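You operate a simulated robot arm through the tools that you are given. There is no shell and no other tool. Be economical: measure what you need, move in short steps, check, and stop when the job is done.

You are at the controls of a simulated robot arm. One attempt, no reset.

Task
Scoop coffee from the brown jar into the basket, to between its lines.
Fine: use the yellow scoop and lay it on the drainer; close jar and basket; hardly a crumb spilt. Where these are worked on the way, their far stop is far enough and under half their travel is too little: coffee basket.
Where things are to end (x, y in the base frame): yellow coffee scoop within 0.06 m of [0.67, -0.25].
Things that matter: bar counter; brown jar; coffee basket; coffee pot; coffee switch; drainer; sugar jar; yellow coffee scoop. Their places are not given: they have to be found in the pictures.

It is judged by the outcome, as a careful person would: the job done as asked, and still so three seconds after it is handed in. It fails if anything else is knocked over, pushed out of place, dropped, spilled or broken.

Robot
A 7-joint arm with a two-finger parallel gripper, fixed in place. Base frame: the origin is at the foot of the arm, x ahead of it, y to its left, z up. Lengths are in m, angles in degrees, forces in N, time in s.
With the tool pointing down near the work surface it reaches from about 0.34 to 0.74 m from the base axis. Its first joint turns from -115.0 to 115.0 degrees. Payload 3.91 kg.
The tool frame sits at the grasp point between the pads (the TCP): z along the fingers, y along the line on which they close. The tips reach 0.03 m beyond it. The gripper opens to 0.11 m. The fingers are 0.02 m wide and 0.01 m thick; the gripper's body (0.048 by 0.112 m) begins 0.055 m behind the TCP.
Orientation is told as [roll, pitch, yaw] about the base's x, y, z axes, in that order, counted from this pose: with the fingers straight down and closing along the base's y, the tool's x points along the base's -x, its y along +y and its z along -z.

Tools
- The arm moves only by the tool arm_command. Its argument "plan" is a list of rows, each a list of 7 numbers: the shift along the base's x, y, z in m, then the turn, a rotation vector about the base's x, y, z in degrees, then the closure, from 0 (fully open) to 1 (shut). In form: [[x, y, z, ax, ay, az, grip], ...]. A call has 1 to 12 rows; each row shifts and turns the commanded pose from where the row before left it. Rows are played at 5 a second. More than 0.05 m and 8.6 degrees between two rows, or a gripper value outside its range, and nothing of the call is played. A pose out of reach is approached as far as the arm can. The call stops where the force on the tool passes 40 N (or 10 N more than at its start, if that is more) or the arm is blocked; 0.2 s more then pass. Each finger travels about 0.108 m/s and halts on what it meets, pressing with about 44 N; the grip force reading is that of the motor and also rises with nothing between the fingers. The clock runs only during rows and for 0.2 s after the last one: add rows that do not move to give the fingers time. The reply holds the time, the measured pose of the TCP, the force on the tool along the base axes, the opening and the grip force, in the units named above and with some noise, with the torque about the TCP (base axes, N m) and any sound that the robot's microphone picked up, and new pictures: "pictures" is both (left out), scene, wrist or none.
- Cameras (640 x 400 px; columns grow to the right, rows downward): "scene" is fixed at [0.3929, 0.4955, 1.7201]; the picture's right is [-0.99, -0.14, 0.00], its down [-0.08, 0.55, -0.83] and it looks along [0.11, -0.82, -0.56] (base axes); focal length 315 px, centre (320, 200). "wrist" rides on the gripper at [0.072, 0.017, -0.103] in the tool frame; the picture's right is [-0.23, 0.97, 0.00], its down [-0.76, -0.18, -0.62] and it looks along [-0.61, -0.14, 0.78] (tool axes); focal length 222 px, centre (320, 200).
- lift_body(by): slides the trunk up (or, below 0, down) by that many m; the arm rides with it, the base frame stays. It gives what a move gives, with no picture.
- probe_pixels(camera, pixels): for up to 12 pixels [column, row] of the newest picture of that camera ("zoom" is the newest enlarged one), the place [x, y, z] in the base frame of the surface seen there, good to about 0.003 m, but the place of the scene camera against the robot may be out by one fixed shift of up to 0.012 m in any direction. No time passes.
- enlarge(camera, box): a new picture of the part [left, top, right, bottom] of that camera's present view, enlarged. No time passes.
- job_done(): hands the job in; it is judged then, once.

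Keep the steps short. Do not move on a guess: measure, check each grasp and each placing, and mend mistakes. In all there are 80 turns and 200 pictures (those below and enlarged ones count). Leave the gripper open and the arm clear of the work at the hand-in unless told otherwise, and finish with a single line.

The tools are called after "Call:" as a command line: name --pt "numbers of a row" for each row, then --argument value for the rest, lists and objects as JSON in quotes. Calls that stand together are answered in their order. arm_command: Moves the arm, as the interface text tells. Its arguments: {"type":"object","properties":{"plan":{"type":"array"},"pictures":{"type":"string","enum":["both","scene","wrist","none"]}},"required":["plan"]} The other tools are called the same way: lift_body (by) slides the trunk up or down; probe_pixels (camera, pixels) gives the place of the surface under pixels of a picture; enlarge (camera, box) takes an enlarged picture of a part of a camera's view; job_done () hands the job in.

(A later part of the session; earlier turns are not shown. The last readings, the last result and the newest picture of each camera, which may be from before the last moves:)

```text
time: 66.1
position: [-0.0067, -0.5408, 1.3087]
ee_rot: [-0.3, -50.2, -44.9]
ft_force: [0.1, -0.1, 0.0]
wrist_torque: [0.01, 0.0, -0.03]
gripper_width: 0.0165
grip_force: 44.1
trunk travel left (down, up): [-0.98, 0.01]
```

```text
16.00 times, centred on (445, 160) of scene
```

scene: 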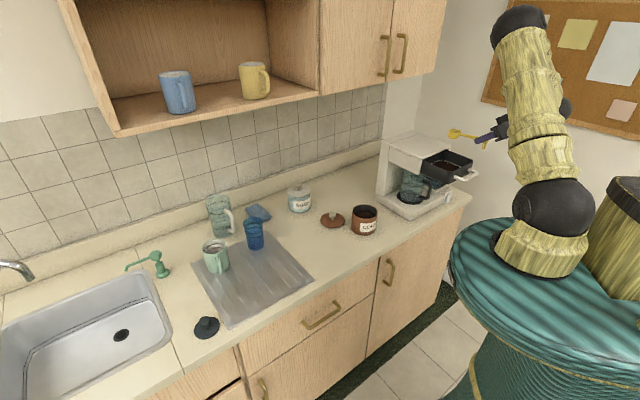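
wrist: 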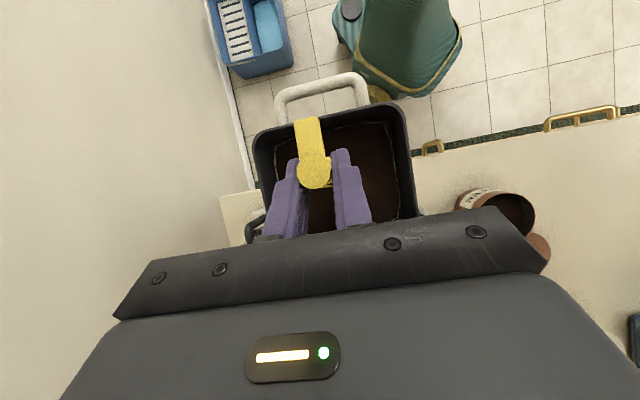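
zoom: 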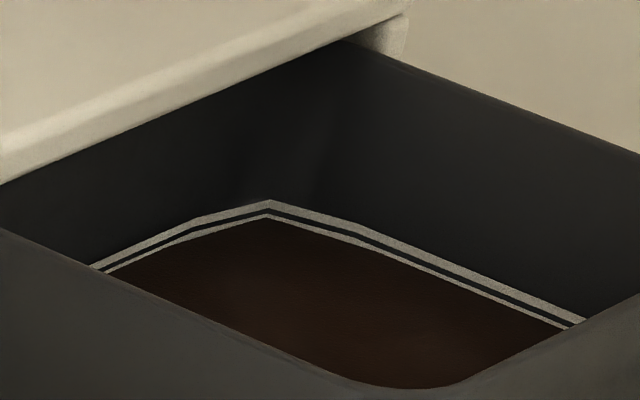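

By the picture, one scoop ≈4 px; two more put the level in the gap between the lines. I'll go back to the jar.

Call:
arm_command --pt "0.03 0.022 0 0 0 -7 1" --pt "0.03 0.022 0 0 0 -7 1" --pt "0.03 0.022 0 0 0 -7 1" --pt "0.03 0.022 0 0 0 -7 1" --pt "0.0385 -0.0017 -0.018 7.97 2.43 0 1" --pt "0.0385 -0.0017 -0.018 7.97 2.43 0 1" --pt "0.0385 -0.0017 -0.018 7.97 2.43 0 1" --pt "0.0385 -0.0017 -0.018 7.97 2.43 0 1" --pt "0.0385 -0.0017 -0.018 7.97 2.43 0 1" --pt "0.0382 -0.0016 -0.018 7.97 2.43 0 1" --pt "0 0 -0.045 0 0 0 1" --pt "0 0 -0.04 0 0 0 1" --pictures "scene"

Call:
enlarge --camera "scene" --box '[320, 160, 420, 250]'

```text
time: 68.7
position: [0.3482, -0.4658, 1.1142]
ee_rot: [-0.1, 0.0, -73.0]
ft_force: [-0.1, 0.1, -0.6]
wrist_torque: [0.03, 0.01, 0.0]
gripper_width: 0.0167
grip_force: 44.5
trunk travel left (down, up): [-0.98, 0.01]
```

scene: 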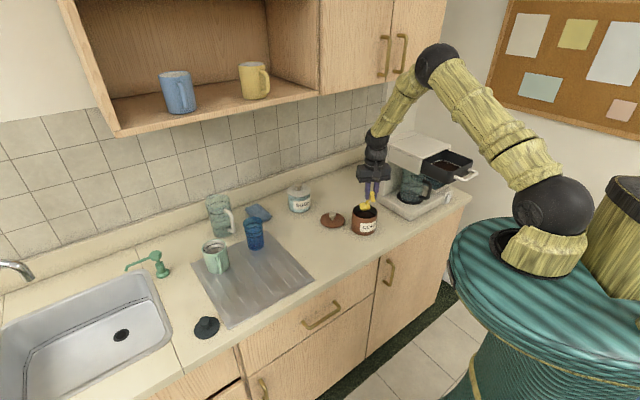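

```text
4.44 times, centred on (370, 205) of scene
```

zoom: 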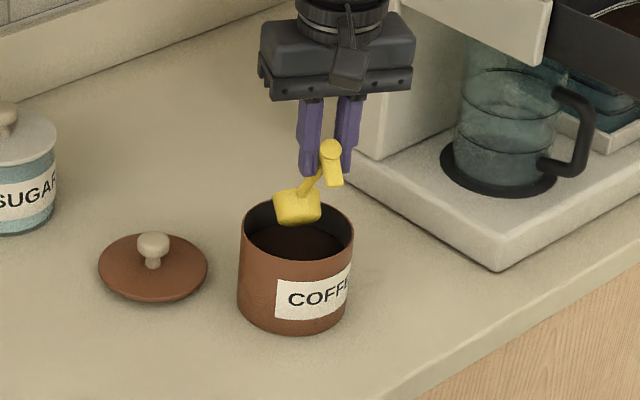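

Good start pose. I'll dig 4 mm deeper than before, then carry straight on to the basket.

Call:
arm_command --pt "-0.004 0.003 -0.037 0 0 0 1" --pt "0 0 -0.038 0 0 0 1" --pt "0.0012 -0.0041 -0.003 -4.78 -1.46 0 1" --pt "0.0012 -0.0041 -0.004 -4.78 -1.46 0 1" --pt "-0.0017 0.0055 -0.0028 -4.78 -1.46 0 1" --pt "-0.0017 0.0055 -0.0028 -4.78 -1.46 0 1" --pt "-0.0019 0.0062 0.0017 -4.78 -1.46 0 1" --pt "-0.0019 0.0062 0.0027 -4.78 -1.46 0 1" --pt "-0.0015 0.0049 0.0054 -4.78 -1.46 0 1" --pt "-0.0015 0.0049 0.0054 -4.78 -1.46 0 1" --pt "-0.0008 0.0026 0.0047 -4.78 -1.46 0 1" --pt "-0.0008 0.0026 0.0047 -4.78 -1.46 0 1" --pictures "scene"

Call:
enlarge --camera "scene" --box '[320, 160, 420, 250]'

Call:
arm_command --pt "0 0 0.03 0 0 0 1" --pt "0 0 0.043 0 0 0 1" --pt "-0.02 0 0.042 0 0 0 1" --pt "-0.028 0 0.04 0 0 0 1" --pt "-0.03 0 0.038 0 0 0 1" --pt "-0.033 -0.008 0.036 0 0 4.5 1" --pt "-0.038 -0.016 0 0 0 4.5 1" --pt "-0.04 -0.018 0 0 0 4.5 1" --pt "-0.04 -0.018 0 0 0 4.5 1" --pt "-0.04 -0.018 0 0 0 4.5 1" --pt "-0.038 -0.018 0 0 0 3.5 1" --pt "-0.0315 -0.0145 0 0 0 2.2 1" --pictures "scene"

Call:
enlarge --camera "scene" --box '[340, 100, 500, 240]'

```text
time: 71.3
position: [0.3317, -0.4302, 1.052]
ee_rot: [-0.2, -50.2, -72.9]
ft_force: [0.2, 0.5, 0.0]
wrist_torque: [0.0, 0.01, 0.01]
gripper_width: 0.0163
grip_force: 44.5
trunk travel left (down, up): [-0.98, 0.01]
```

scene: 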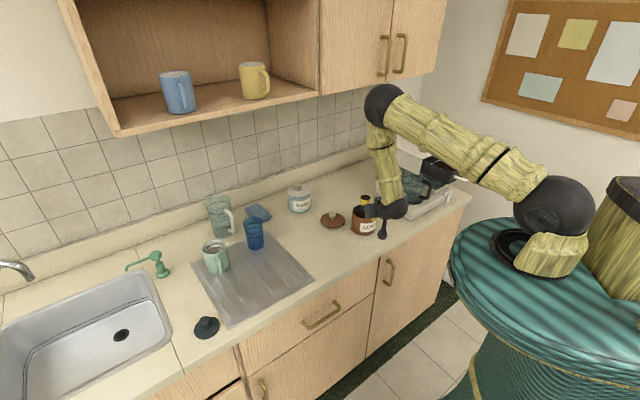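

```text
4.44 times, centred on (370, 205) of scene
```

zoom: 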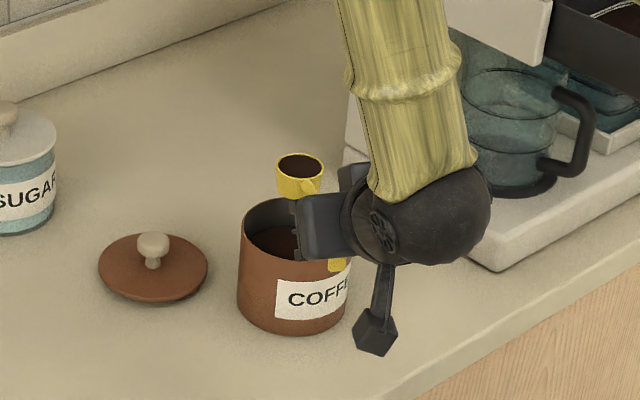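

```text
time: 73.9
position: [-0.0095, -0.5433, 1.2829]
ee_rot: [0.0, -50.2, -44.7]
ft_force: [-0.5, -0.1, 0.0]
wrist_torque: [0.04, 0.01, 0.0]
gripper_width: 0.0164
grip_force: 44.0
trunk travel left (down, up): [-0.98, 0.01]
```

scene: 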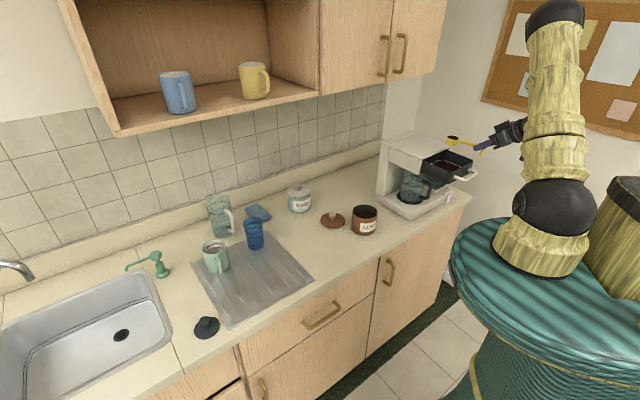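

```text
2.86 times, centred on (420, 170) of scene
```

zoom: 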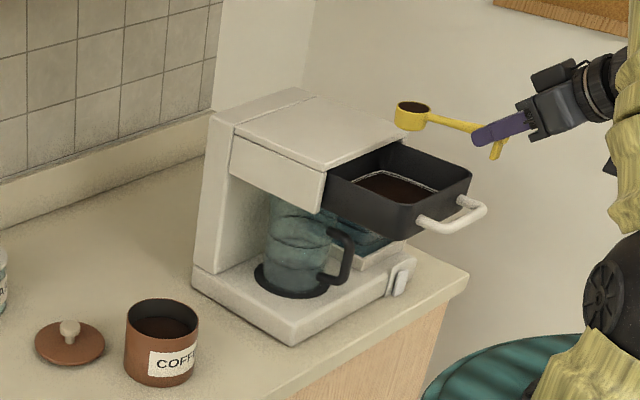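

Third scoop in place, still clean. Pour and return as before, then check the level.

Call:
arm_command --pt "0.001 0 -0.043 0 0 0 1" --pt "0.0037 -0.0037 0.0093 5.89 5.89 0 1" --pt "0.0037 -0.0037 0.0093 5.89 5.89 0 1" --pt "0.0065 -0.0065 0.0072 5.89 5.89 0 1" --pt "0.0065 -0.0065 0.0072 5.89 5.89 0 1" --pt "0.0087 -0.0087 0.0065 5.89 5.89 0 1" --pt "0.0087 -0.0087 0.0065 5.89 5.89 0 1" --pt "0.0102 -0.0102 0.0025 5.89 5.89 0 1" --pt "0.0102 -0.0102 0.0025 5.89 5.89 0 1" --pt "0.0105 -0.0105 -0.0015 5.89 5.89 0 1" --pt "0 0 0 0 0 0 1" --pt "0 0 0 0 0 0 1" --pictures "none"

Call:
arm_command --pt "-0.0105 0.0105 0.0015 -5.89 -5.89 0 1" --pt "-0.0102 0.0102 -0.0025 -5.89 -5.89 0 1" --pt "-0.0102 0.0102 -0.0025 -5.89 -5.89 0 1" --pt "-0.0087 0.0087 -0.0065 -5.89 -5.89 0 1" --pt "-0.0087 0.0087 -0.0065 -5.89 -5.89 0 1" --pt "-0.0065 0.0065 0.005 -5.89 -5.89 0 1" --pt "-0.0065 0.0065 0.005 -5.89 -5.89 0 1" --pt "-0.0037 0.0037 0.005 -5.89 -5.89 0 1" --pt "-0.0037 0.0037 0.005 -5.89 -5.89 0 1" --pt "0 0 0.015 0 0 0 1" --pictures "scene"

Call:
enlarge --camera "scene" --box '[432, 150, 462, 175]'

```text
time: 76.5
position: [0.0639, -0.6105, 1.2879]
ee_rot: [0.3, 25.1, -44.8]
ft_force: [0.5, -0.3, -1.0]
wrist_torque: [0.04, 0.02, 0.0]
gripper_width: 0.0162
grip_force: 43.9
trunk travel left (down, up): [-0.98, 0.01]
```

```text
time: 78.7
position: [-0.0055, -0.5403, 1.3077]
ee_rot: [-0.2, -50.3, -44.8]
ft_force: [0.0, 0.1, 0.1]
wrist_torque: [0.01, 0.01, 0.02]
gripper_width: 0.0163
grip_force: 44.0
trunk travel left (down, up): [-0.98, 0.01]
```

scene: 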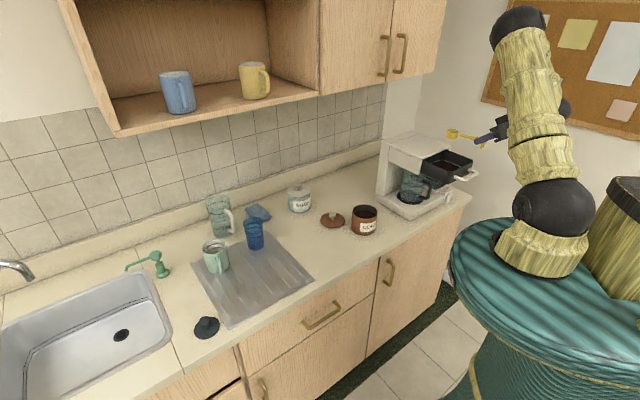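

```text
16.00 times, centred on (447, 162) of scene
```

zoom: 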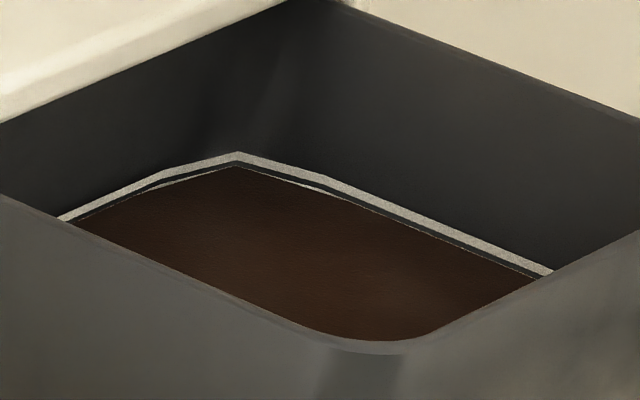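

The level is just at the top of the lower line. One more scoop will put it well within the gap. Going back to the jar.

Call:
arm_command --pt "0.03 0.022 0 0 0 -7 1" --pt "0.03 0.022 0 0 0 -7 1" --pt "0.03 0.022 0 0 0 -7 1" --pt "0.03 0.022 0 0 0 -7 1" --pt "0.038 -0.0017 -0.018 7.97 2.43 0 1" --pt "0.038 -0.0017 -0.018 7.97 2.43 0 1" --pt "0.038 -0.0017 -0.018 7.97 2.43 0 1" --pt "0.038 -0.0017 -0.018 7.97 2.43 0 1" --pt "0.038 -0.0017 -0.018 7.97 2.43 0 1" --pt "0.038 -0.0016 -0.018 7.97 2.43 0 1" --pt "0 0 -0.045 0 0 0 1" --pt "0 0 -0.04 0 0 0 1" --pictures "scene"

Call:
enlarge --camera "scene" --box '[320, 160, 420, 250]'

```text
time: 81.3
position: [0.3397, -0.4663, 1.1138]
ee_rot: [0.2, -0.1, -72.9]
ft_force: [0.5, 0.1, 0.2]
wrist_torque: [0.0, -0.01, 0.0]
gripper_width: 0.0162
grip_force: 44.1
trunk travel left (down, up): [-0.98, 0.01]
```

scene: 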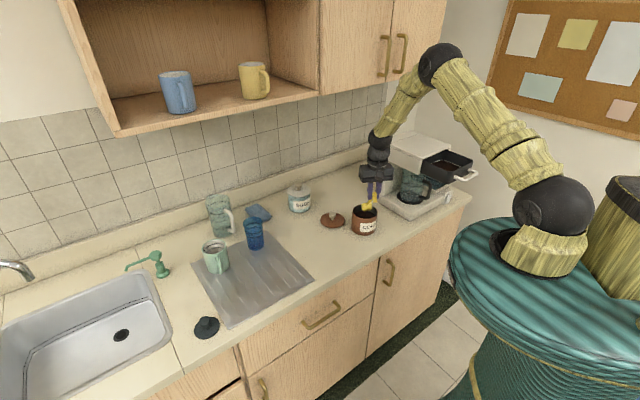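

```text
4.44 times, centred on (370, 205) of scene
```

zoom: 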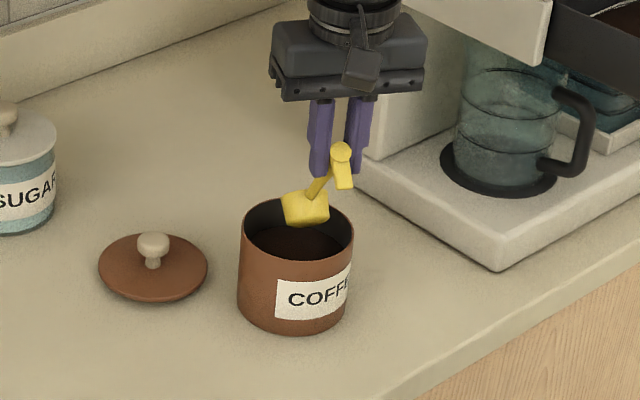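

5 mm short in x; I'll correct, dig 3 mm deeper, and carry on to the basket.

Call:
arm_command --pt "0.0045 0.003 -0.038 0 0 0 1" --pt "0 0 -0.04 0 0 0 1" --pt "0.0012 -0.0041 -0.003 -4.78 -1.46 0 1" --pt "0.0012 -0.0041 -0.004 -4.78 -1.46 0 1" --pt "-0.0017 0.0055 -0.0028 -4.78 -1.46 0 1" --pt "-0.0017 0.0055 -0.0028 -4.78 -1.46 0 1" --pt "-0.0019 0.0062 0.0027 -4.78 -1.46 0 1" --pt "-0.0019 0.0062 0.0037 -4.78 -1.46 0 1" --pt "-0.0015 0.0049 0.0054 -4.78 -1.46 0 1" --pt "-0.0015 0.0049 0.0054 -4.78 -1.46 0 1" --pt "-0.0008 0.0026 0.0052 -4.78 -1.46 0 1" --pt "-0.0008 0.0026 0.0052 -4.78 -1.46 0 1" --pictures "scene"

Call:
enlarge --camera "scene" --box '[320, 160, 420, 250]'

Call:
arm_command --pt "0 0 0.03 0 0 0 1" --pt "0 0 0.043 0 0 0 1" --pt "-0.02 0 0.042 0 0 0 1" --pt "-0.028 0 0.04 0 0 0 1" --pt "-0.03 0 0.038 0 0 0 1" --pt "-0.033 -0.008 0.036 0 0 4.5 1" --pt "-0.038 -0.016 0 0 0 4.5 1" --pt "-0.04 -0.018 0 0 0 4.5 1" --pt "-0.04 -0.018 0 0 0 4.5 1" --pt "-0.04 -0.018 0 0 0 4.5 1" --pt "-0.038 -0.018 0 0 0 3.5 1" --pt "-0.0315 -0.0145 0 0 0 2.2 1" --pictures "scene"

Call:
enlarge --camera "scene" --box '[340, 100, 500, 240]'

```text
time: 83.9
position: [0.3379, -0.4304, 1.0497]
ee_rot: [-0.2, -50.2, -72.8]
ft_force: [-0.6, 0.3, 0.3]
wrist_torque: [0.02, 0.01, 0.04]
gripper_width: 0.0162
grip_force: 44.2
trunk travel left (down, up): [-0.98, 0.01]
```

scene: 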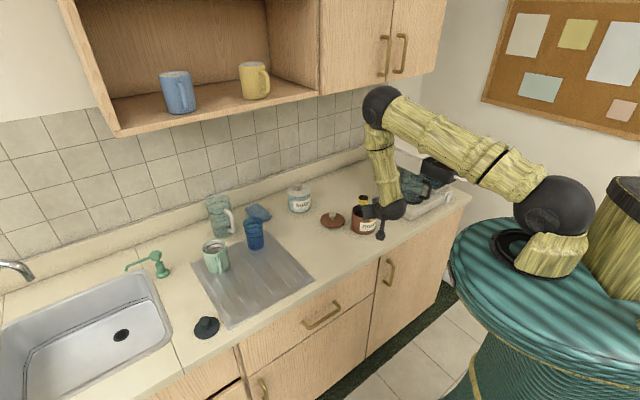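

```text
4.44 times, centred on (370, 205) of scene
```

zoom: 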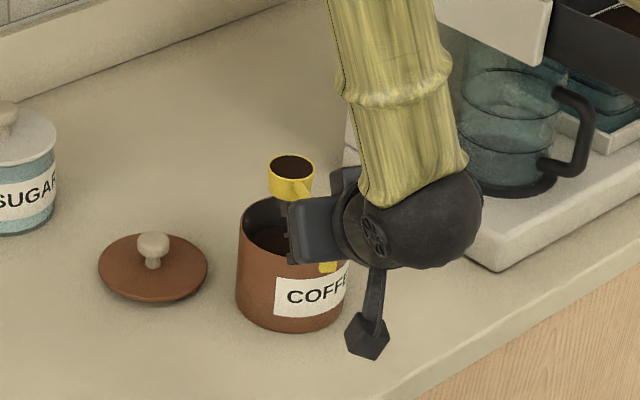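

```text
time: 86.5
position: [-0.0048, -0.5402, 1.277]
ee_rot: [0.1, -50.0, -44.6]
ft_force: [-0.1, 0.0, 0.6]
wrist_torque: [-0.01, 0.02, -0.03]
gripper_width: 0.0162
grip_force: 44.5
trunk travel left (down, up): [-0.98, 0.01]
```

scene: 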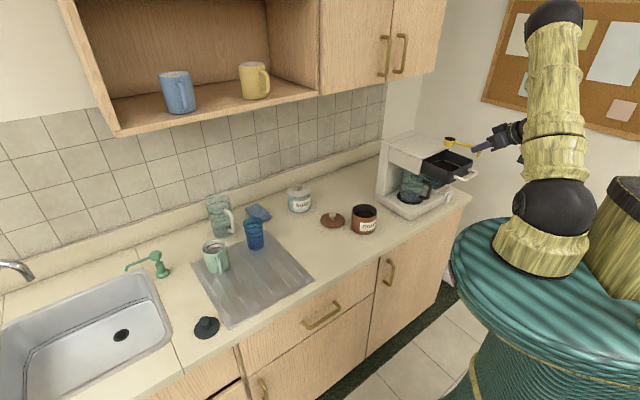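

```text
2.86 times, centred on (420, 170) of scene
```

zoom: 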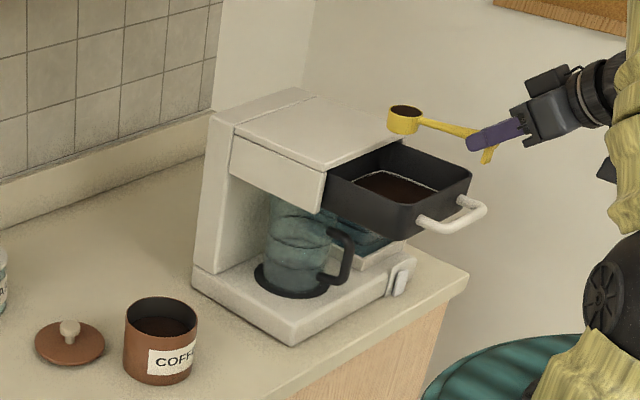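

The jar may have been nudged a millimetre or two; I'll re-measure it before putting the lid on. Now pour the fourth scoop.

Call:
arm_command --pt "-0.003 -0.001 -0.039 0 0 0 1" --pt "0.0037 -0.0037 0.0093 5.89 5.89 0 1" --pt "0.0037 -0.0037 0.0093 5.89 5.89 0 1" --pt "0.0065 -0.0065 0.0072 5.89 5.89 0 1" --pt "0.0065 -0.0065 0.0072 5.89 5.89 0 1" --pt "0.0087 -0.0087 0.0065 5.89 5.89 0 1" --pt "0.0087 -0.0087 0.0065 5.89 5.89 0 1" --pt "0.0102 -0.0102 0.0025 5.89 5.89 0 1" --pt "0.0102 -0.0102 0.0025 5.89 5.89 0 1" --pt "0.0105 -0.0105 -0.0015 5.89 5.89 0 1" --pt "0 0 0 0 0 0 1" --pt "0 0 0 0 0 0 1" --pictures "none"

Call:
arm_command --pt "0 0 0 0 0 0 1" --pt "-0.0105 0.0105 0.0015 -5.89 -5.89 0 1" --pt "-0.0102 0.0102 -0.0025 -5.89 -5.89 0 1" --pt "-0.0102 0.0102 -0.0025 -5.89 -5.89 0 1" --pt "-0.0087 0.0087 -0.0065 -5.89 -5.89 0 1" --pt "-0.0087 0.0087 -0.0065 -5.89 -5.89 0 1" --pt "-0.0065 0.0065 0.005 -5.89 -5.89 0 1" --pt "-0.0065 0.0065 0.005 -5.89 -5.89 0 1" --pt "-0.0037 0.0037 0.005 -5.89 -5.89 0 1" --pt "-0.0037 0.0037 0.005 -5.89 -5.89 0 1" --pt "0 0 0.015 0 0 0 1" --pictures "scene"

Call:
enlarge --camera "scene" --box '[432, 150, 462, 175]'

Call:
enlarge --camera "scene" --box '[425, 120, 465, 150]'

```text
time: 89.1
position: [0.0645, -0.6117, 1.2882]
ee_rot: [0.5, 25.0, -44.6]
ft_force: [-0.9, -0.3, -0.7]
wrist_torque: [-0.02, -0.01, 0.0]
gripper_width: 0.0161
grip_force: 43.5
trunk travel left (down, up): [-0.98, 0.01]
```

```text
time: 91.5
position: [-0.0036, -0.5394, 1.3103]
ee_rot: [-0.1, -50.2, -44.6]
ft_force: [-0.1, -0.3, 0.0]
wrist_torque: [0.03, 0.01, -0.02]
gripper_width: 0.0163
grip_force: 44.0
trunk travel left (down, up): [-0.98, 0.01]
```

scene: 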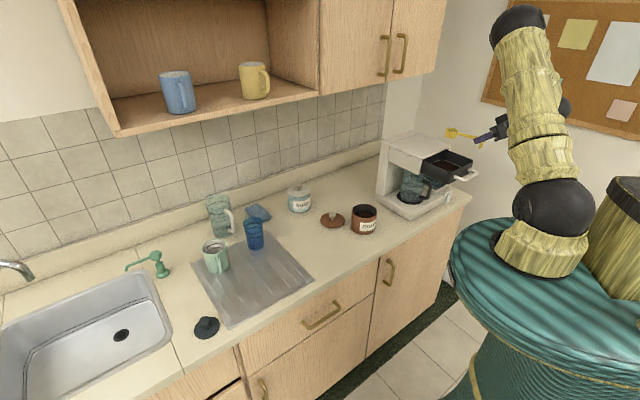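

```text
16.00 times, centred on (447, 162) of scene
```

zoom: 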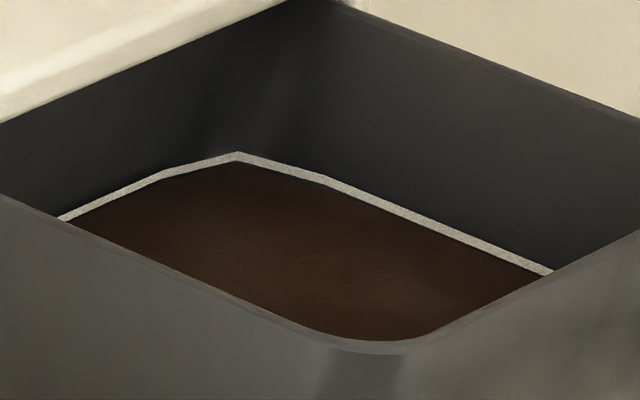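

```text
13.33 times, centred on (445, 135) of scene
```

zoom: 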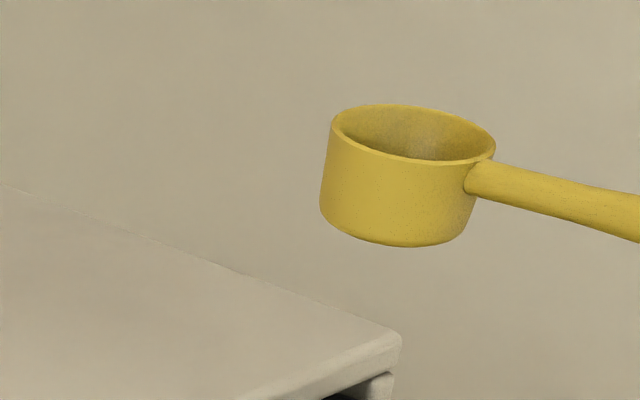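

The lower line is covered, the upper line is whole, and a thin dark gap shows below it: between the lines. The bowl is empty. Next, I'll find the drainer's extents for laying the scoop.

Call:
probe_pixels --camera "scene" --pixels '[[194, 271], [229, 324], [310, 281], [259, 233], [270, 275], [285, 280], [262, 262], [280, 262], [250, 295], [254, 248], [216, 271], [300, 288]]'

Call:
enlarge --camera "scene" --box '[180, 210, 400, 340]'

```text
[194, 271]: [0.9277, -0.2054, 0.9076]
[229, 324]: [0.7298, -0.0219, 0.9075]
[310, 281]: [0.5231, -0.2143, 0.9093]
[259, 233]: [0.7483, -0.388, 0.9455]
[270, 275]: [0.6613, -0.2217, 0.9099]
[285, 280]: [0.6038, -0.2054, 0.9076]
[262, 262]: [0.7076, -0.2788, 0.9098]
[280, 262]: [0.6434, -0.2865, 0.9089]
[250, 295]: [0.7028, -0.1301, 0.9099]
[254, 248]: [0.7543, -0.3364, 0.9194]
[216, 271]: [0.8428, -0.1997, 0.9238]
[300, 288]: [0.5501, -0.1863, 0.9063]
```

```text
2.91 times, centred on (290, 275) of scene
```

zoom: 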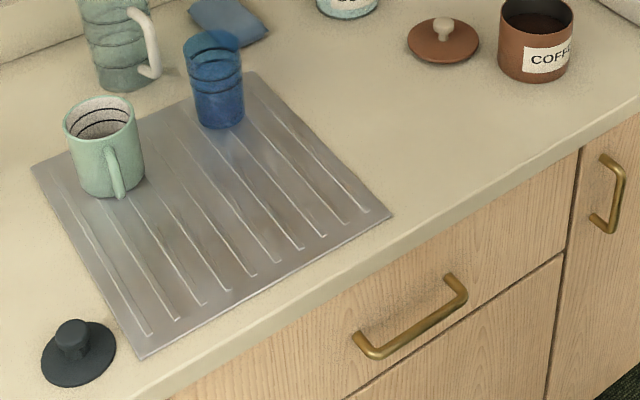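

Drainer spans (0.52,-0.21),(0.73,-0.02),(0.93,-0.21),(0.74,-0.40); the target area is free. With the present heading -45° I'll lay the scoop with TCP at (0.615,-0.195), so bowl ≈(0.688,-0.268). I'll go there in two arcs.

Call:
arm_command --pt "0.044 0.0112 0 0 0 0 1" --pt "0.044 0.0112 0 0 0 0 1" --pt "0.044 0.0112 0 0 0 0 1" --pt "0.044 0.0112 0 0 0 0 1" --pt "0.0445 0.0112 0 0 0 0 1" --pt "0.0445 0.0112 0 0 0 0 1" --pt "0.0445 0.0112 -0.015 0 0 0 1" --pt "0.0445 0.0112 -0.015 0 0 0 1" --pt "0.0294 0.0283 -0.022 0 0 0 1" --pt "0.0294 0.0283 -0.022 0 0 0 1" --pt "0.0294 0.0283 -0.022 0 0 0 1" --pt "0.0294 0.0283 -0.022 0 0 0 1" --pictures "none"

Call:
arm_command --pt "0.0294 0.0283 -0.022 0 0 0 1" --pt "0.0294 0.0283 -0.022 0 0 0 1" --pt "0.0294 0.0283 -0.022 0 0 0 1" --pt "0.0294 0.0283 -0.022 0 0 0 1" --pt "0.0294 0.0283 -0.022 0 0 0 1" --pt "0 0 0 0 0 0 1" --pictures "both"

```text
time: 94.1
position: [0.4677, -0.3373, 1.1914]
ee_rot: [-0.2, -50.1, -44.4]
ft_force: [0.1, 0.3, -1.0]
wrist_torque: [0.01, -0.05, -0.03]
gripper_width: 0.0162
grip_force: 44.1
trunk travel left (down, up): [-0.98, 0.01]
```

```text
time: 95.5
position: [0.6127, -0.1979, 1.0841]
ee_rot: [0.0, -50.2, -44.6]
ft_force: [-0.2, 0.4, -1.6]
wrist_torque: [0.01, -0.02, 0.01]
gripper_width: 0.0161
grip_force: 44.2
trunk travel left (down, up): [-0.98, 0.01]
```

scene: 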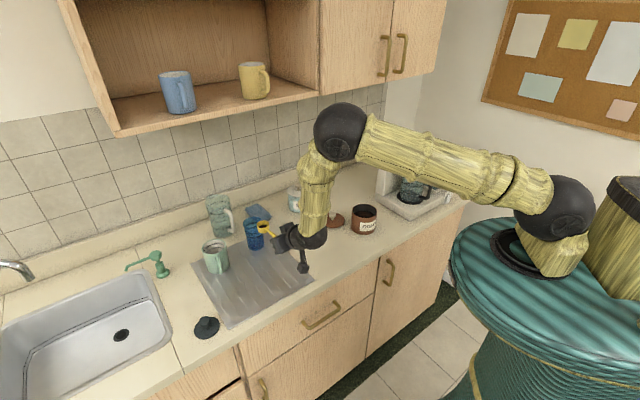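
wrist: 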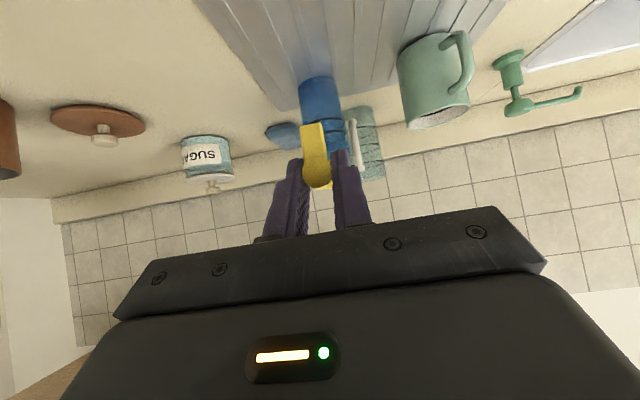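

Bowl front stays 4 cm clear of the blue glass. I'll lower to 0.955, then feel for contact.

Call:
arm_command --pt "0.001 0.002 -0.043 0 0 0 1" --pt "0 0 -0.043 0 0 0 1" --pt "0 0 -0.04 0 0 0 1" --pt "0 0 0 0 0 0 1" --pictures "none"

Call:
arm_command --pt "0 0 -0.004 0 0 0 1" --pt "0 0 -0.004 0 0 0 1" --pt "0 0 -0.003 0 0 0 1" --pt "0 0 0 0 0 0 1" --pictures "scene"

Call:
enlarge --camera "scene" --box '[230, 200, 330, 290]'

```text
time: 96.5
position: [0.6151, -0.1975, 0.9559]
ee_rot: [0.0, -50.1, -44.6]
ft_force: [-0.1, 0.8, -0.9]
wrist_torque: [0.07, -0.01, -0.03]
gripper_width: 0.0162
grip_force: 44.5
trunk travel left (down, up): [-0.98, 0.01]
```

```text
time: 97.5
position: [0.6162, -0.1962, 0.9439]
ee_rot: [0.0, -50.2, -44.6]
ft_force: [1.1, 0.3, 6.8]
wrist_torque: [-0.06, 0.0, 0.01]
gripper_width: 0.0163
grip_force: 44.3
trunk travel left (down, up): [-0.98, 0.01]
```

scene: 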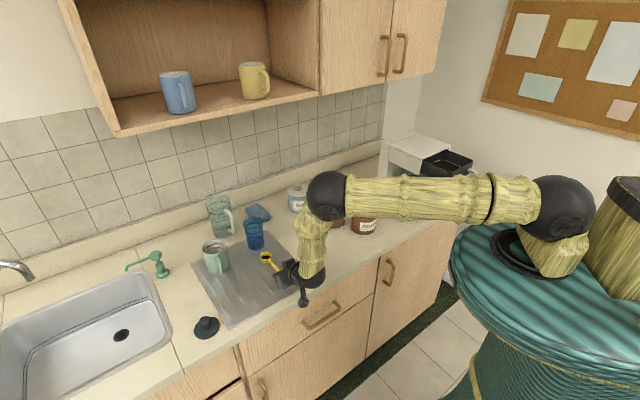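

```text
4.44 times, centred on (280, 245) of scene
```

zoom: 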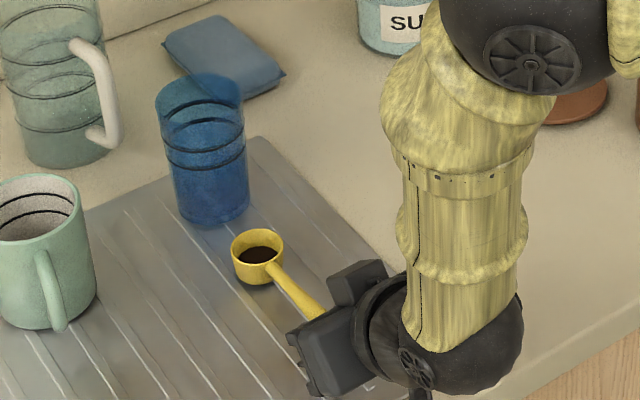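

Contact (6.8 N). I see something dark inside the bowl; let me look closely before releasing.

Call:
enlarge --camera "scene" --box '[255, 245, 285, 270]'

Call:
probe_pixels --camera "scene" --pixels '[[267, 257], [268, 256], [266, 258], [261, 256], [271, 258]]'

```text
16.00 times, centred on (270, 258) of scene
```

zoom: 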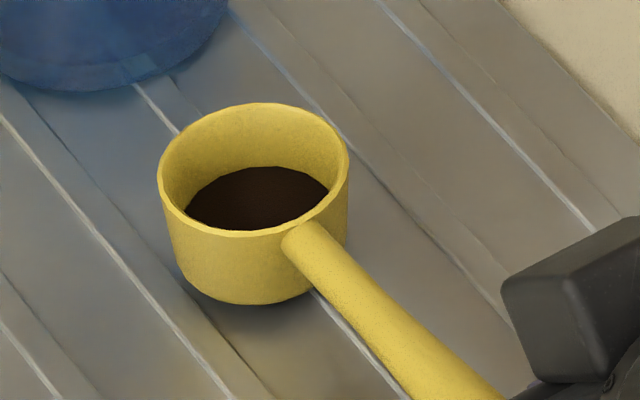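

```text
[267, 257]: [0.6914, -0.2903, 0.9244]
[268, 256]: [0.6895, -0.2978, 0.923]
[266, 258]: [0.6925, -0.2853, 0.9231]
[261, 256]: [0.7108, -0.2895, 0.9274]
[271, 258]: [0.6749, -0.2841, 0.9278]
```

About a third of the bowl is still coffee; a careful person would return that to the jar. I'll lift, turn the heading to -25°, and go back above the jar with the bowl pitched down 50°, to roll it empty there.

Call:
arm_command --pt "0 0 0.04 0 0 0 1" --pt "0 0 0.045 0 0 0 1" --pt "0 0 0.04 0 0 6.6 1" --pt "0 0 0.03 0 0 6.6 1" --pt "0 0 0.02 0 0 6.6 1" --pt "-0.03 -0.03 0 0 0 0 1" --pt "-0.03 -0.03 0 0 0 0 1" --pt "-0.03 -0.03 0 0 0 0 1" --pt "-0.03 -0.03 0 0 0 0 1" --pt "-0.03 -0.03 0 0 0 0 1" --pt "-0.03 -0.03 0 0 0 0 1" --pt "-0.03 -0.03 0 0 0 0 1" --pictures "none"

Call:
arm_command --pt "-0.0152 -0.0155 0 0 0 0 1" --pt "-0.0152 -0.0155 0 0 0 0 1" --pt "-0.0152 -0.0155 0 0 0 0 1" --pt "-0.0152 -0.0155 0 3.52 7.55 0 1" --pt "-0.0152 -0.0155 0 3.52 7.55 0 1" --pt "-0.0152 -0.0155 0 3.52 7.55 0 1" --pt "0 0 0 3.52 7.55 0 1" --pt "0 0 0 3.52 7.55 0 1" --pt "0 0 0 3.52 7.55 0 1" --pt "0 0 0 0 0 0 1" --pictures "scene"

Call:
enlarge --camera "scene" --box '[320, 160, 420, 250]'

```text
time: 100.1
position: [0.404, -0.4057, 1.1178]
ee_rot: [0.0, -50.2, -24.8]
ft_force: [0.5, 0.1, -0.5]
wrist_torque: [0.04, 0.01, 0.03]
gripper_width: 0.0164
grip_force: 44.0
trunk travel left (down, up): [-0.98, 0.01]
```

```text
time: 102.3
position: [0.3115, -0.4989, 1.1199]
ee_rot: [0.0, 0.0, -24.8]
ft_force: [0.2, 0.4, -0.4]
wrist_torque: [0.01, 0.0, 0.0]
gripper_width: 0.0162
grip_force: 43.8
trunk travel left (down, up): [-0.98, 0.01]
```

scene: 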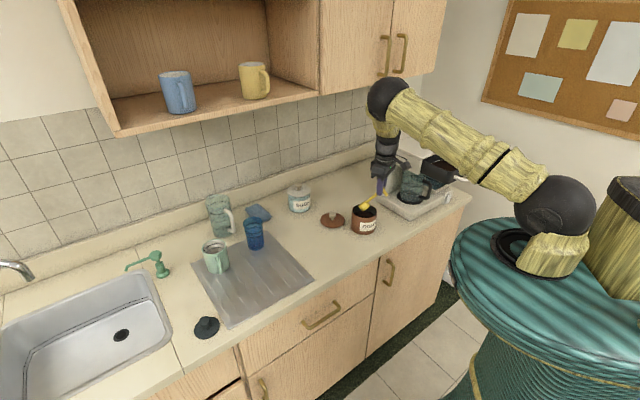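

```text
4.44 times, centred on (370, 205) of scene
```

zoom: 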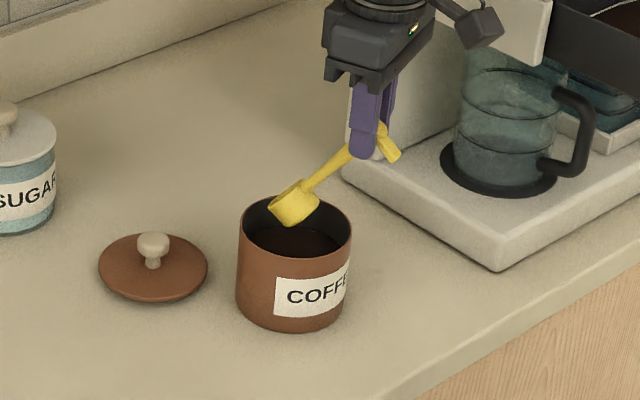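

The bowl is over the mouth. I'll lower 0.025 m and roll it about its handle by 100°, opening toward the jar's middle.

Call:
arm_command --pt "0.003 0 -0.025 0 0 0 1" --pt "-0.001 0.0018 -0.0014 -4.89 2.28 6.43 1" --pt "-0.001 0.0018 -0.0014 -4.89 2.28 6.43 1" --pt "-0.001 0.0018 -0.0014 -4.89 2.28 6.43 1" --pt "-0.001 0.0018 -0.0014 -4.89 2.28 6.43 1" --pt "-0.001 0.0018 -0.0014 -4.89 2.28 6.43 1" --pt "-0.001 0.0018 -0.0014 -4.89 2.28 6.43 1" --pt "-0.001 0.0018 -0.0014 -4.89 2.28 6.43 1" --pt "-0.001 0.0018 -0.0014 -4.89 2.28 6.43 1" --pt "-0.001 0.0018 -0.0014 -4.89 2.28 6.43 1" --pt "-0.001 0.0018 -0.0014 -4.89 2.28 6.43 1" --pt "-0.001 0.0018 -0.0014 -4.89 2.28 6.43 1" --pictures "none"

Call:
arm_command --pt "-0.001 0.0018 -0.0014 -4.89 2.28 6.43 1" --pt "0 0 0 0 0 0 1" --pt "0 0 0 0 0 0 1" --pt "0 0 0 0 0 0 1" --pictures "scene"

Call:
enlarge --camera "scene" --box '[330, 180, 400, 240]'

```text
time: 104.9
position: [0.3061, -0.4788, 1.0781]
ee_rot: [-48.2, 31.0, 38.3]
ft_force: [0.0, 1.0, 0.7]
wrist_torque: [0.01, 0.02, -0.01]
gripper_width: 0.0162
grip_force: 44.3
trunk travel left (down, up): [-0.98, 0.01]
```

```text
time: 105.9
position: [0.3043, -0.4764, 1.0758]
ee_rot: [-50.8, 35.8, 43.2]
ft_force: [-0.9, 0.6, 0.2]
wrist_torque: [0.01, 0.0, 0.03]
gripper_width: 0.0163
grip_force: 44.1
trunk travel left (down, up): [-0.98, 0.01]
```

scene: 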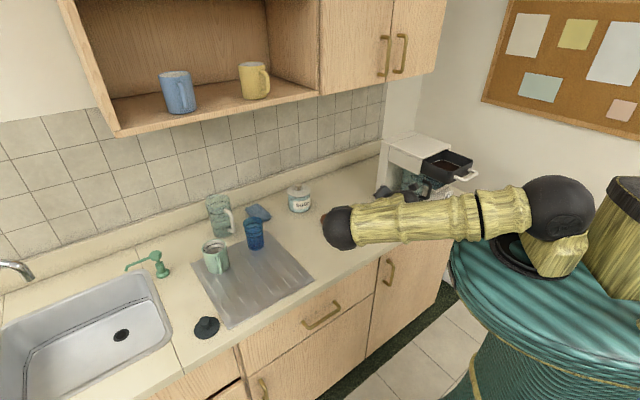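

```text
6.67 times, centred on (365, 210) of scene
```

zoom: 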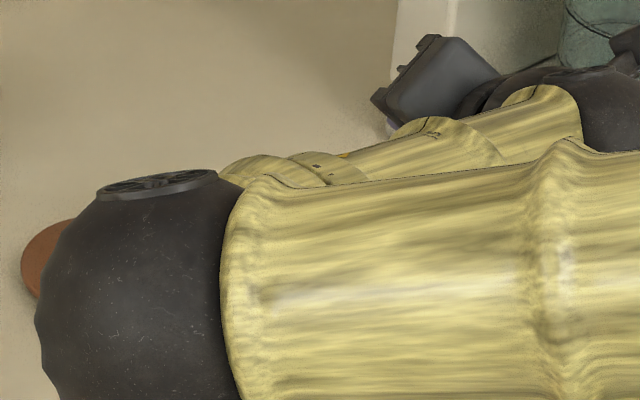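

The roll completed as commanded, view blocked by the forearm. I'll roll back, raise a little and look.

Call:
arm_command --pt "0.001 -0.0018 0.0014 4.89 -2.28 -6.43 1" --pt "0.001 -0.0018 0.0014 4.89 -2.28 -6.43 1" --pt "0.001 -0.0018 0.0014 4.89 -2.28 -6.43 1" --pt "0.001 -0.0018 0.0014 4.89 -2.28 -6.43 1" --pt "0.001 -0.0018 0.0014 4.89 -2.28 -6.43 1" --pt "0.001 -0.0018 0.0014 4.89 -2.28 -6.43 1" --pt "0.001 -0.0018 0.0014 4.89 -2.28 -6.43 1" --pt "0.001 -0.0018 0.0014 4.89 -2.28 -6.43 1" --pt "0.001 -0.0018 0.0014 4.89 -2.28 -6.43 1" --pt "0.001 -0.0018 0.0014 4.89 -2.28 -6.43 1" --pt "0.001 -0.0018 0.0014 4.89 -2.28 -6.43 1" --pt "0.001 -0.0018 0.0014 4.89 -2.28 -6.43 1" --pictures "none"

Call:
arm_command --pt "0 0 0.04 -3.52 -7.55 0 1" --pt "0 0 0.02 -3.52 -7.55 0 1" --pt "0.0152 0.0155 0 -3.52 -7.55 0 1" --pt "0.0152 0.0155 0 -3.52 -7.55 0 1" --pt "0.0152 0.0155 0 -3.52 -7.55 0 1" --pt "0.0152 0.0155 0 -3.52 -7.55 0 1" --pt "0.0152 0.0155 0 0 0 0 1" --pt "0.0152 0.0155 0 0 0 0 1" --pt "0 0 0 0 0 0 1" --pictures "scene"

Call:
enlarge --camera "scene" --box '[310, 150, 410, 250]'

```text
time: 108.5
position: [0.3148, -0.4978, 1.0925]
ee_rot: [0.3, -0.2, -24.9]
ft_force: [-0.4, -0.2, 0.5]
wrist_torque: [0.01, 0.02, 0.01]
gripper_width: 0.0161
grip_force: 43.8
trunk travel left (down, up): [-0.98, 0.01]
```

```text
time: 110.5
position: [0.4073, -0.406, 1.1513]
ee_rot: [0.0, -50.0, -24.8]
ft_force: [0.2, -0.6, -0.8]
wrist_torque: [0.02, 0.02, 0.03]
gripper_width: 0.0161
grip_force: 43.9
trunk travel left (down, up): [-0.98, 0.01]
```

scene: 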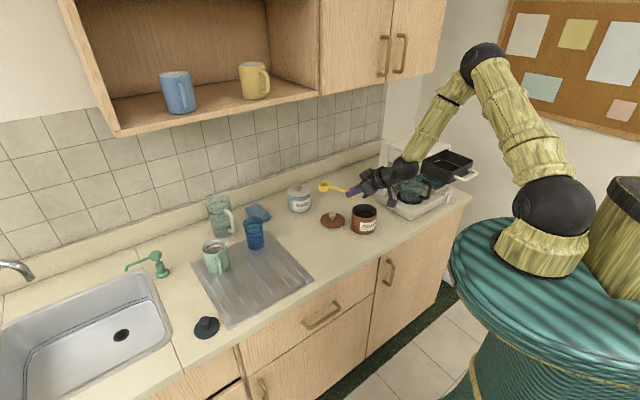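

```text
4.00 times, centred on (360, 200) of scene
```

zoom: 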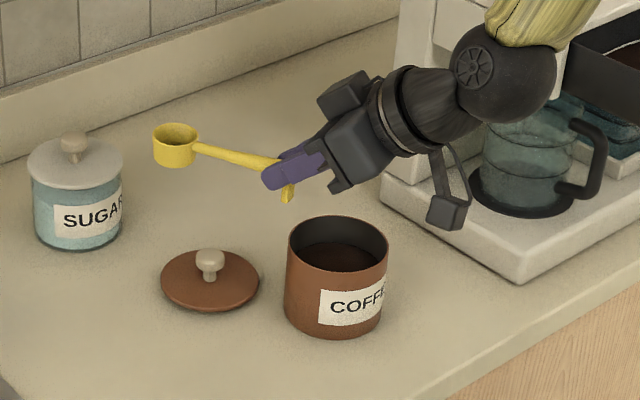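

The bowl is empty and the counter clean. I'll return to the drainer, lower to the earlier contact height, release, and retract along the fingers.

Call:
arm_command --pt "0.0298 0.03 -0.005 0 0 -6.6 1" --pt "0.0298 0.03 -0.005 0 0 -6.6 1" --pt "0.0298 0.03 -0.005 0 0 -6.6 1" --pt "0.0298 0.03 -0.01 0 0 0 1" --pt "0.0298 0.03 -0.01 0 0 0 1" --pt "0.0298 0.03 -0.015 0 0 0 1" --pt "0.0299 0.03 -0.015 0 0 0 1" --pt "0 0 -0.045 0 0 0 1" --pt "0 0 -0.045 0 0 0 1" --pt "0 0 -0.042 0 0 0 1" --pt "0 0 0 0 0 0 1" --pictures "none"

Call:
arm_command --pt "0 0 -0.004 0 0 0 1" --pt "0 0 -0.004 0 0 0 1" --pt "0 0 0 0 0 0 1" --pictures "scene"

Call:
enlarge --camera "scene" --box '[230, 210, 320, 290]'

```text
time: 112.9
position: [0.6187, -0.1957, 0.9571]
ee_rot: [0.0, -50.1, -44.6]
ft_force: [-0.2, -0.1, 0.1]
wrist_torque: [0.0, 0.03, 0.01]
gripper_width: 0.016
grip_force: 43.8
trunk travel left (down, up): [-0.98, 0.01]
```

```text
time: 113.7
position: [0.6171, -0.1966, 0.9482]
ee_rot: [-0.1, -50.1, -44.4]
ft_force: [0.0, 0.4, -0.1]
wrist_torque: [0.02, 0.02, 0.0]
gripper_width: 0.0158
grip_force: 44.3
trunk travel left (down, up): [-0.98, 0.01]
```

scene: 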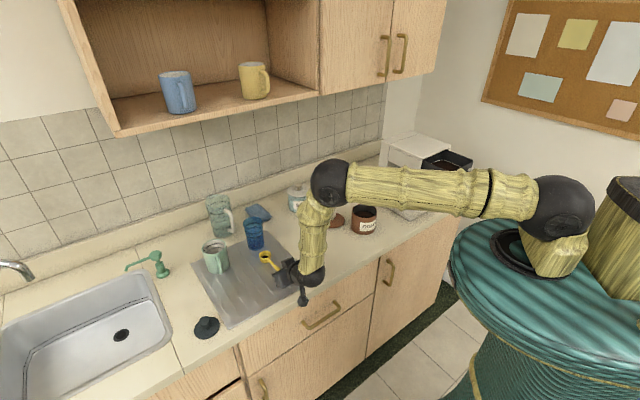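

```text
5.00 times, centred on (275, 250) of scene
```

zoom: 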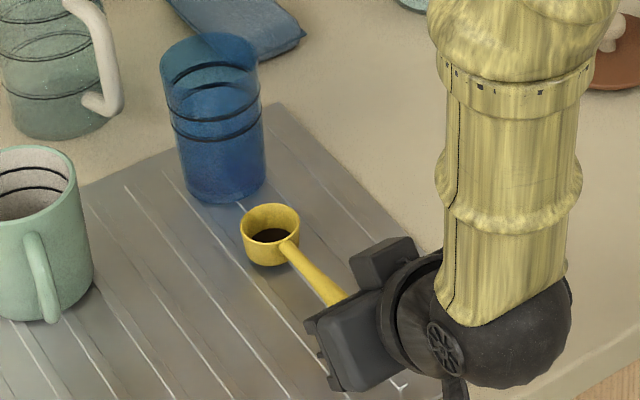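

A residue clings in the bowl even after full inversion; it is in the scoop, not spilt, so I accept it. I'll lower the last 3 mm, release, and retract.

Call:
arm_command --pt "0 0 -0.0035 0 0 0 1" --pt "0 0 0 0 0 0 1" --pt "0 0 0 0 0 0 0.6" --pt "0 0 0 0 0 0 0.6" --pt "0 0 0 0 0 0 0.6" --pt "-0.011 0.011 0.013 0 0 0 0.6" --pt "-0.0163 0.0163 0.0193 0 0 0 0.6" --pt "-0.0163 0.0163 0.0193 0 0 0 0.6" --pt "0 0 0.045 0 0 0 0.5" --pt "0 0 0.045 0 0 0 0.5" --pictures "both"

Call:
enlarge --camera "scene" --box '[230, 210, 320, 290]'

```text
time: 115.9
position: [0.5738, -0.1495, 1.0873]
ee_rot: [0.0, -50.0, -44.5]
ft_force: [-0.2, 0.0, 0.7]
wrist_torque: [-0.01, 0.0, 0.04]
gripper_width: 0.0551
grip_force: 0.1
trunk travel left (down, up): [-0.98, 0.01]
```

scene: 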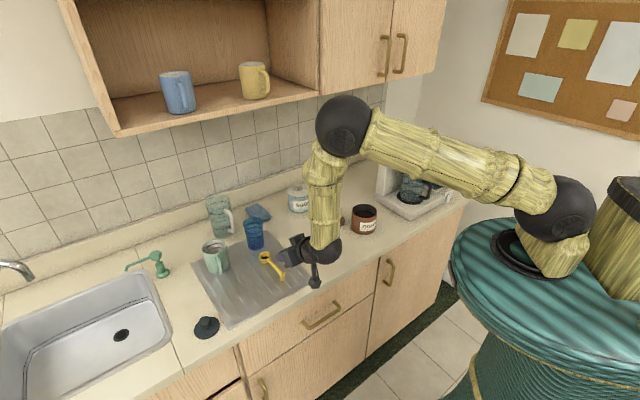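
wrist: 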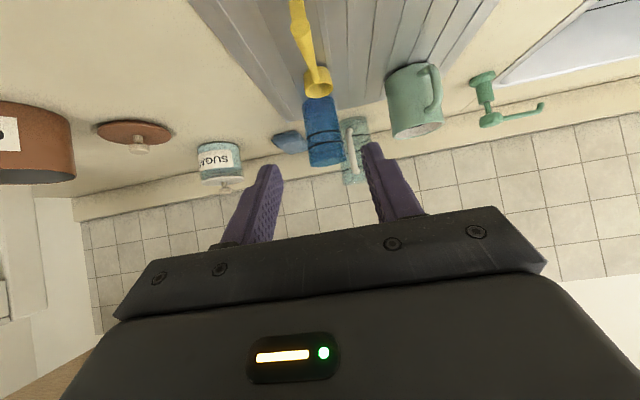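

```text
5.00 times, centred on (275, 250) of scene
```

zoom: 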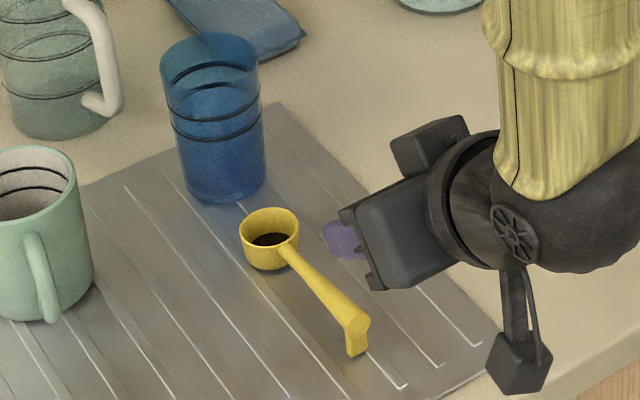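

The scoop rests well on the drainer. Now I'll straighten the hand and move above the lid at (0.490,-0.545).

Call:
arm_command --pt "0 -0.03 0.01 5.89 5.89 0 0.5" --pt "-0.009 -0.044 0.01 5.89 5.89 0 0.5" --pt "-0.0095 -0.044 0 5.89 5.89 0 0.5" --pt "-0.0095 -0.044 0 5.89 5.89 0 0.5" --pt "-0.0095 -0.044 0 5.89 5.89 0 0.5" --pt "-0.0095 -0.044 0 5.89 5.89 0 0.5" --pt "-0.0095 -0.044 0 0 0 0 0.5" --pt "-0.0095 -0.044 0 0 0 0 0.5" --pt "-0.0095 -0.044 0 0 0 0 0.5" --pt "-0.0076 -0.0137 -0.02 0 0 0 0.5" --pt "0 0 0 0 0 0 0.5" --pictures "both"

```text
time: 118.3
position: [0.4907, -0.5455, 1.0887]
ee_rot: [0.3, 0.0, -44.7]
ft_force: [0.0, 0.3, -0.3]
wrist_torque: [-0.01, 0.05, 0.01]
gripper_width: 0.055
grip_force: 0.0
trunk travel left (down, up): [-0.98, 0.01]
```

scene: 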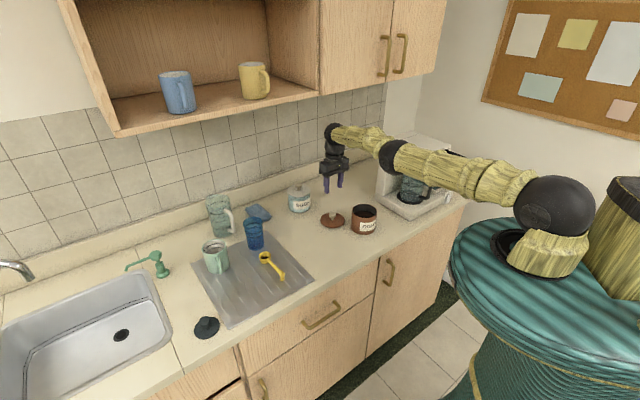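
wrist: 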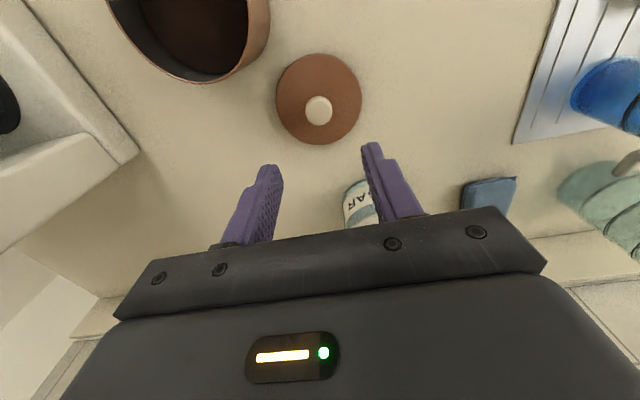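

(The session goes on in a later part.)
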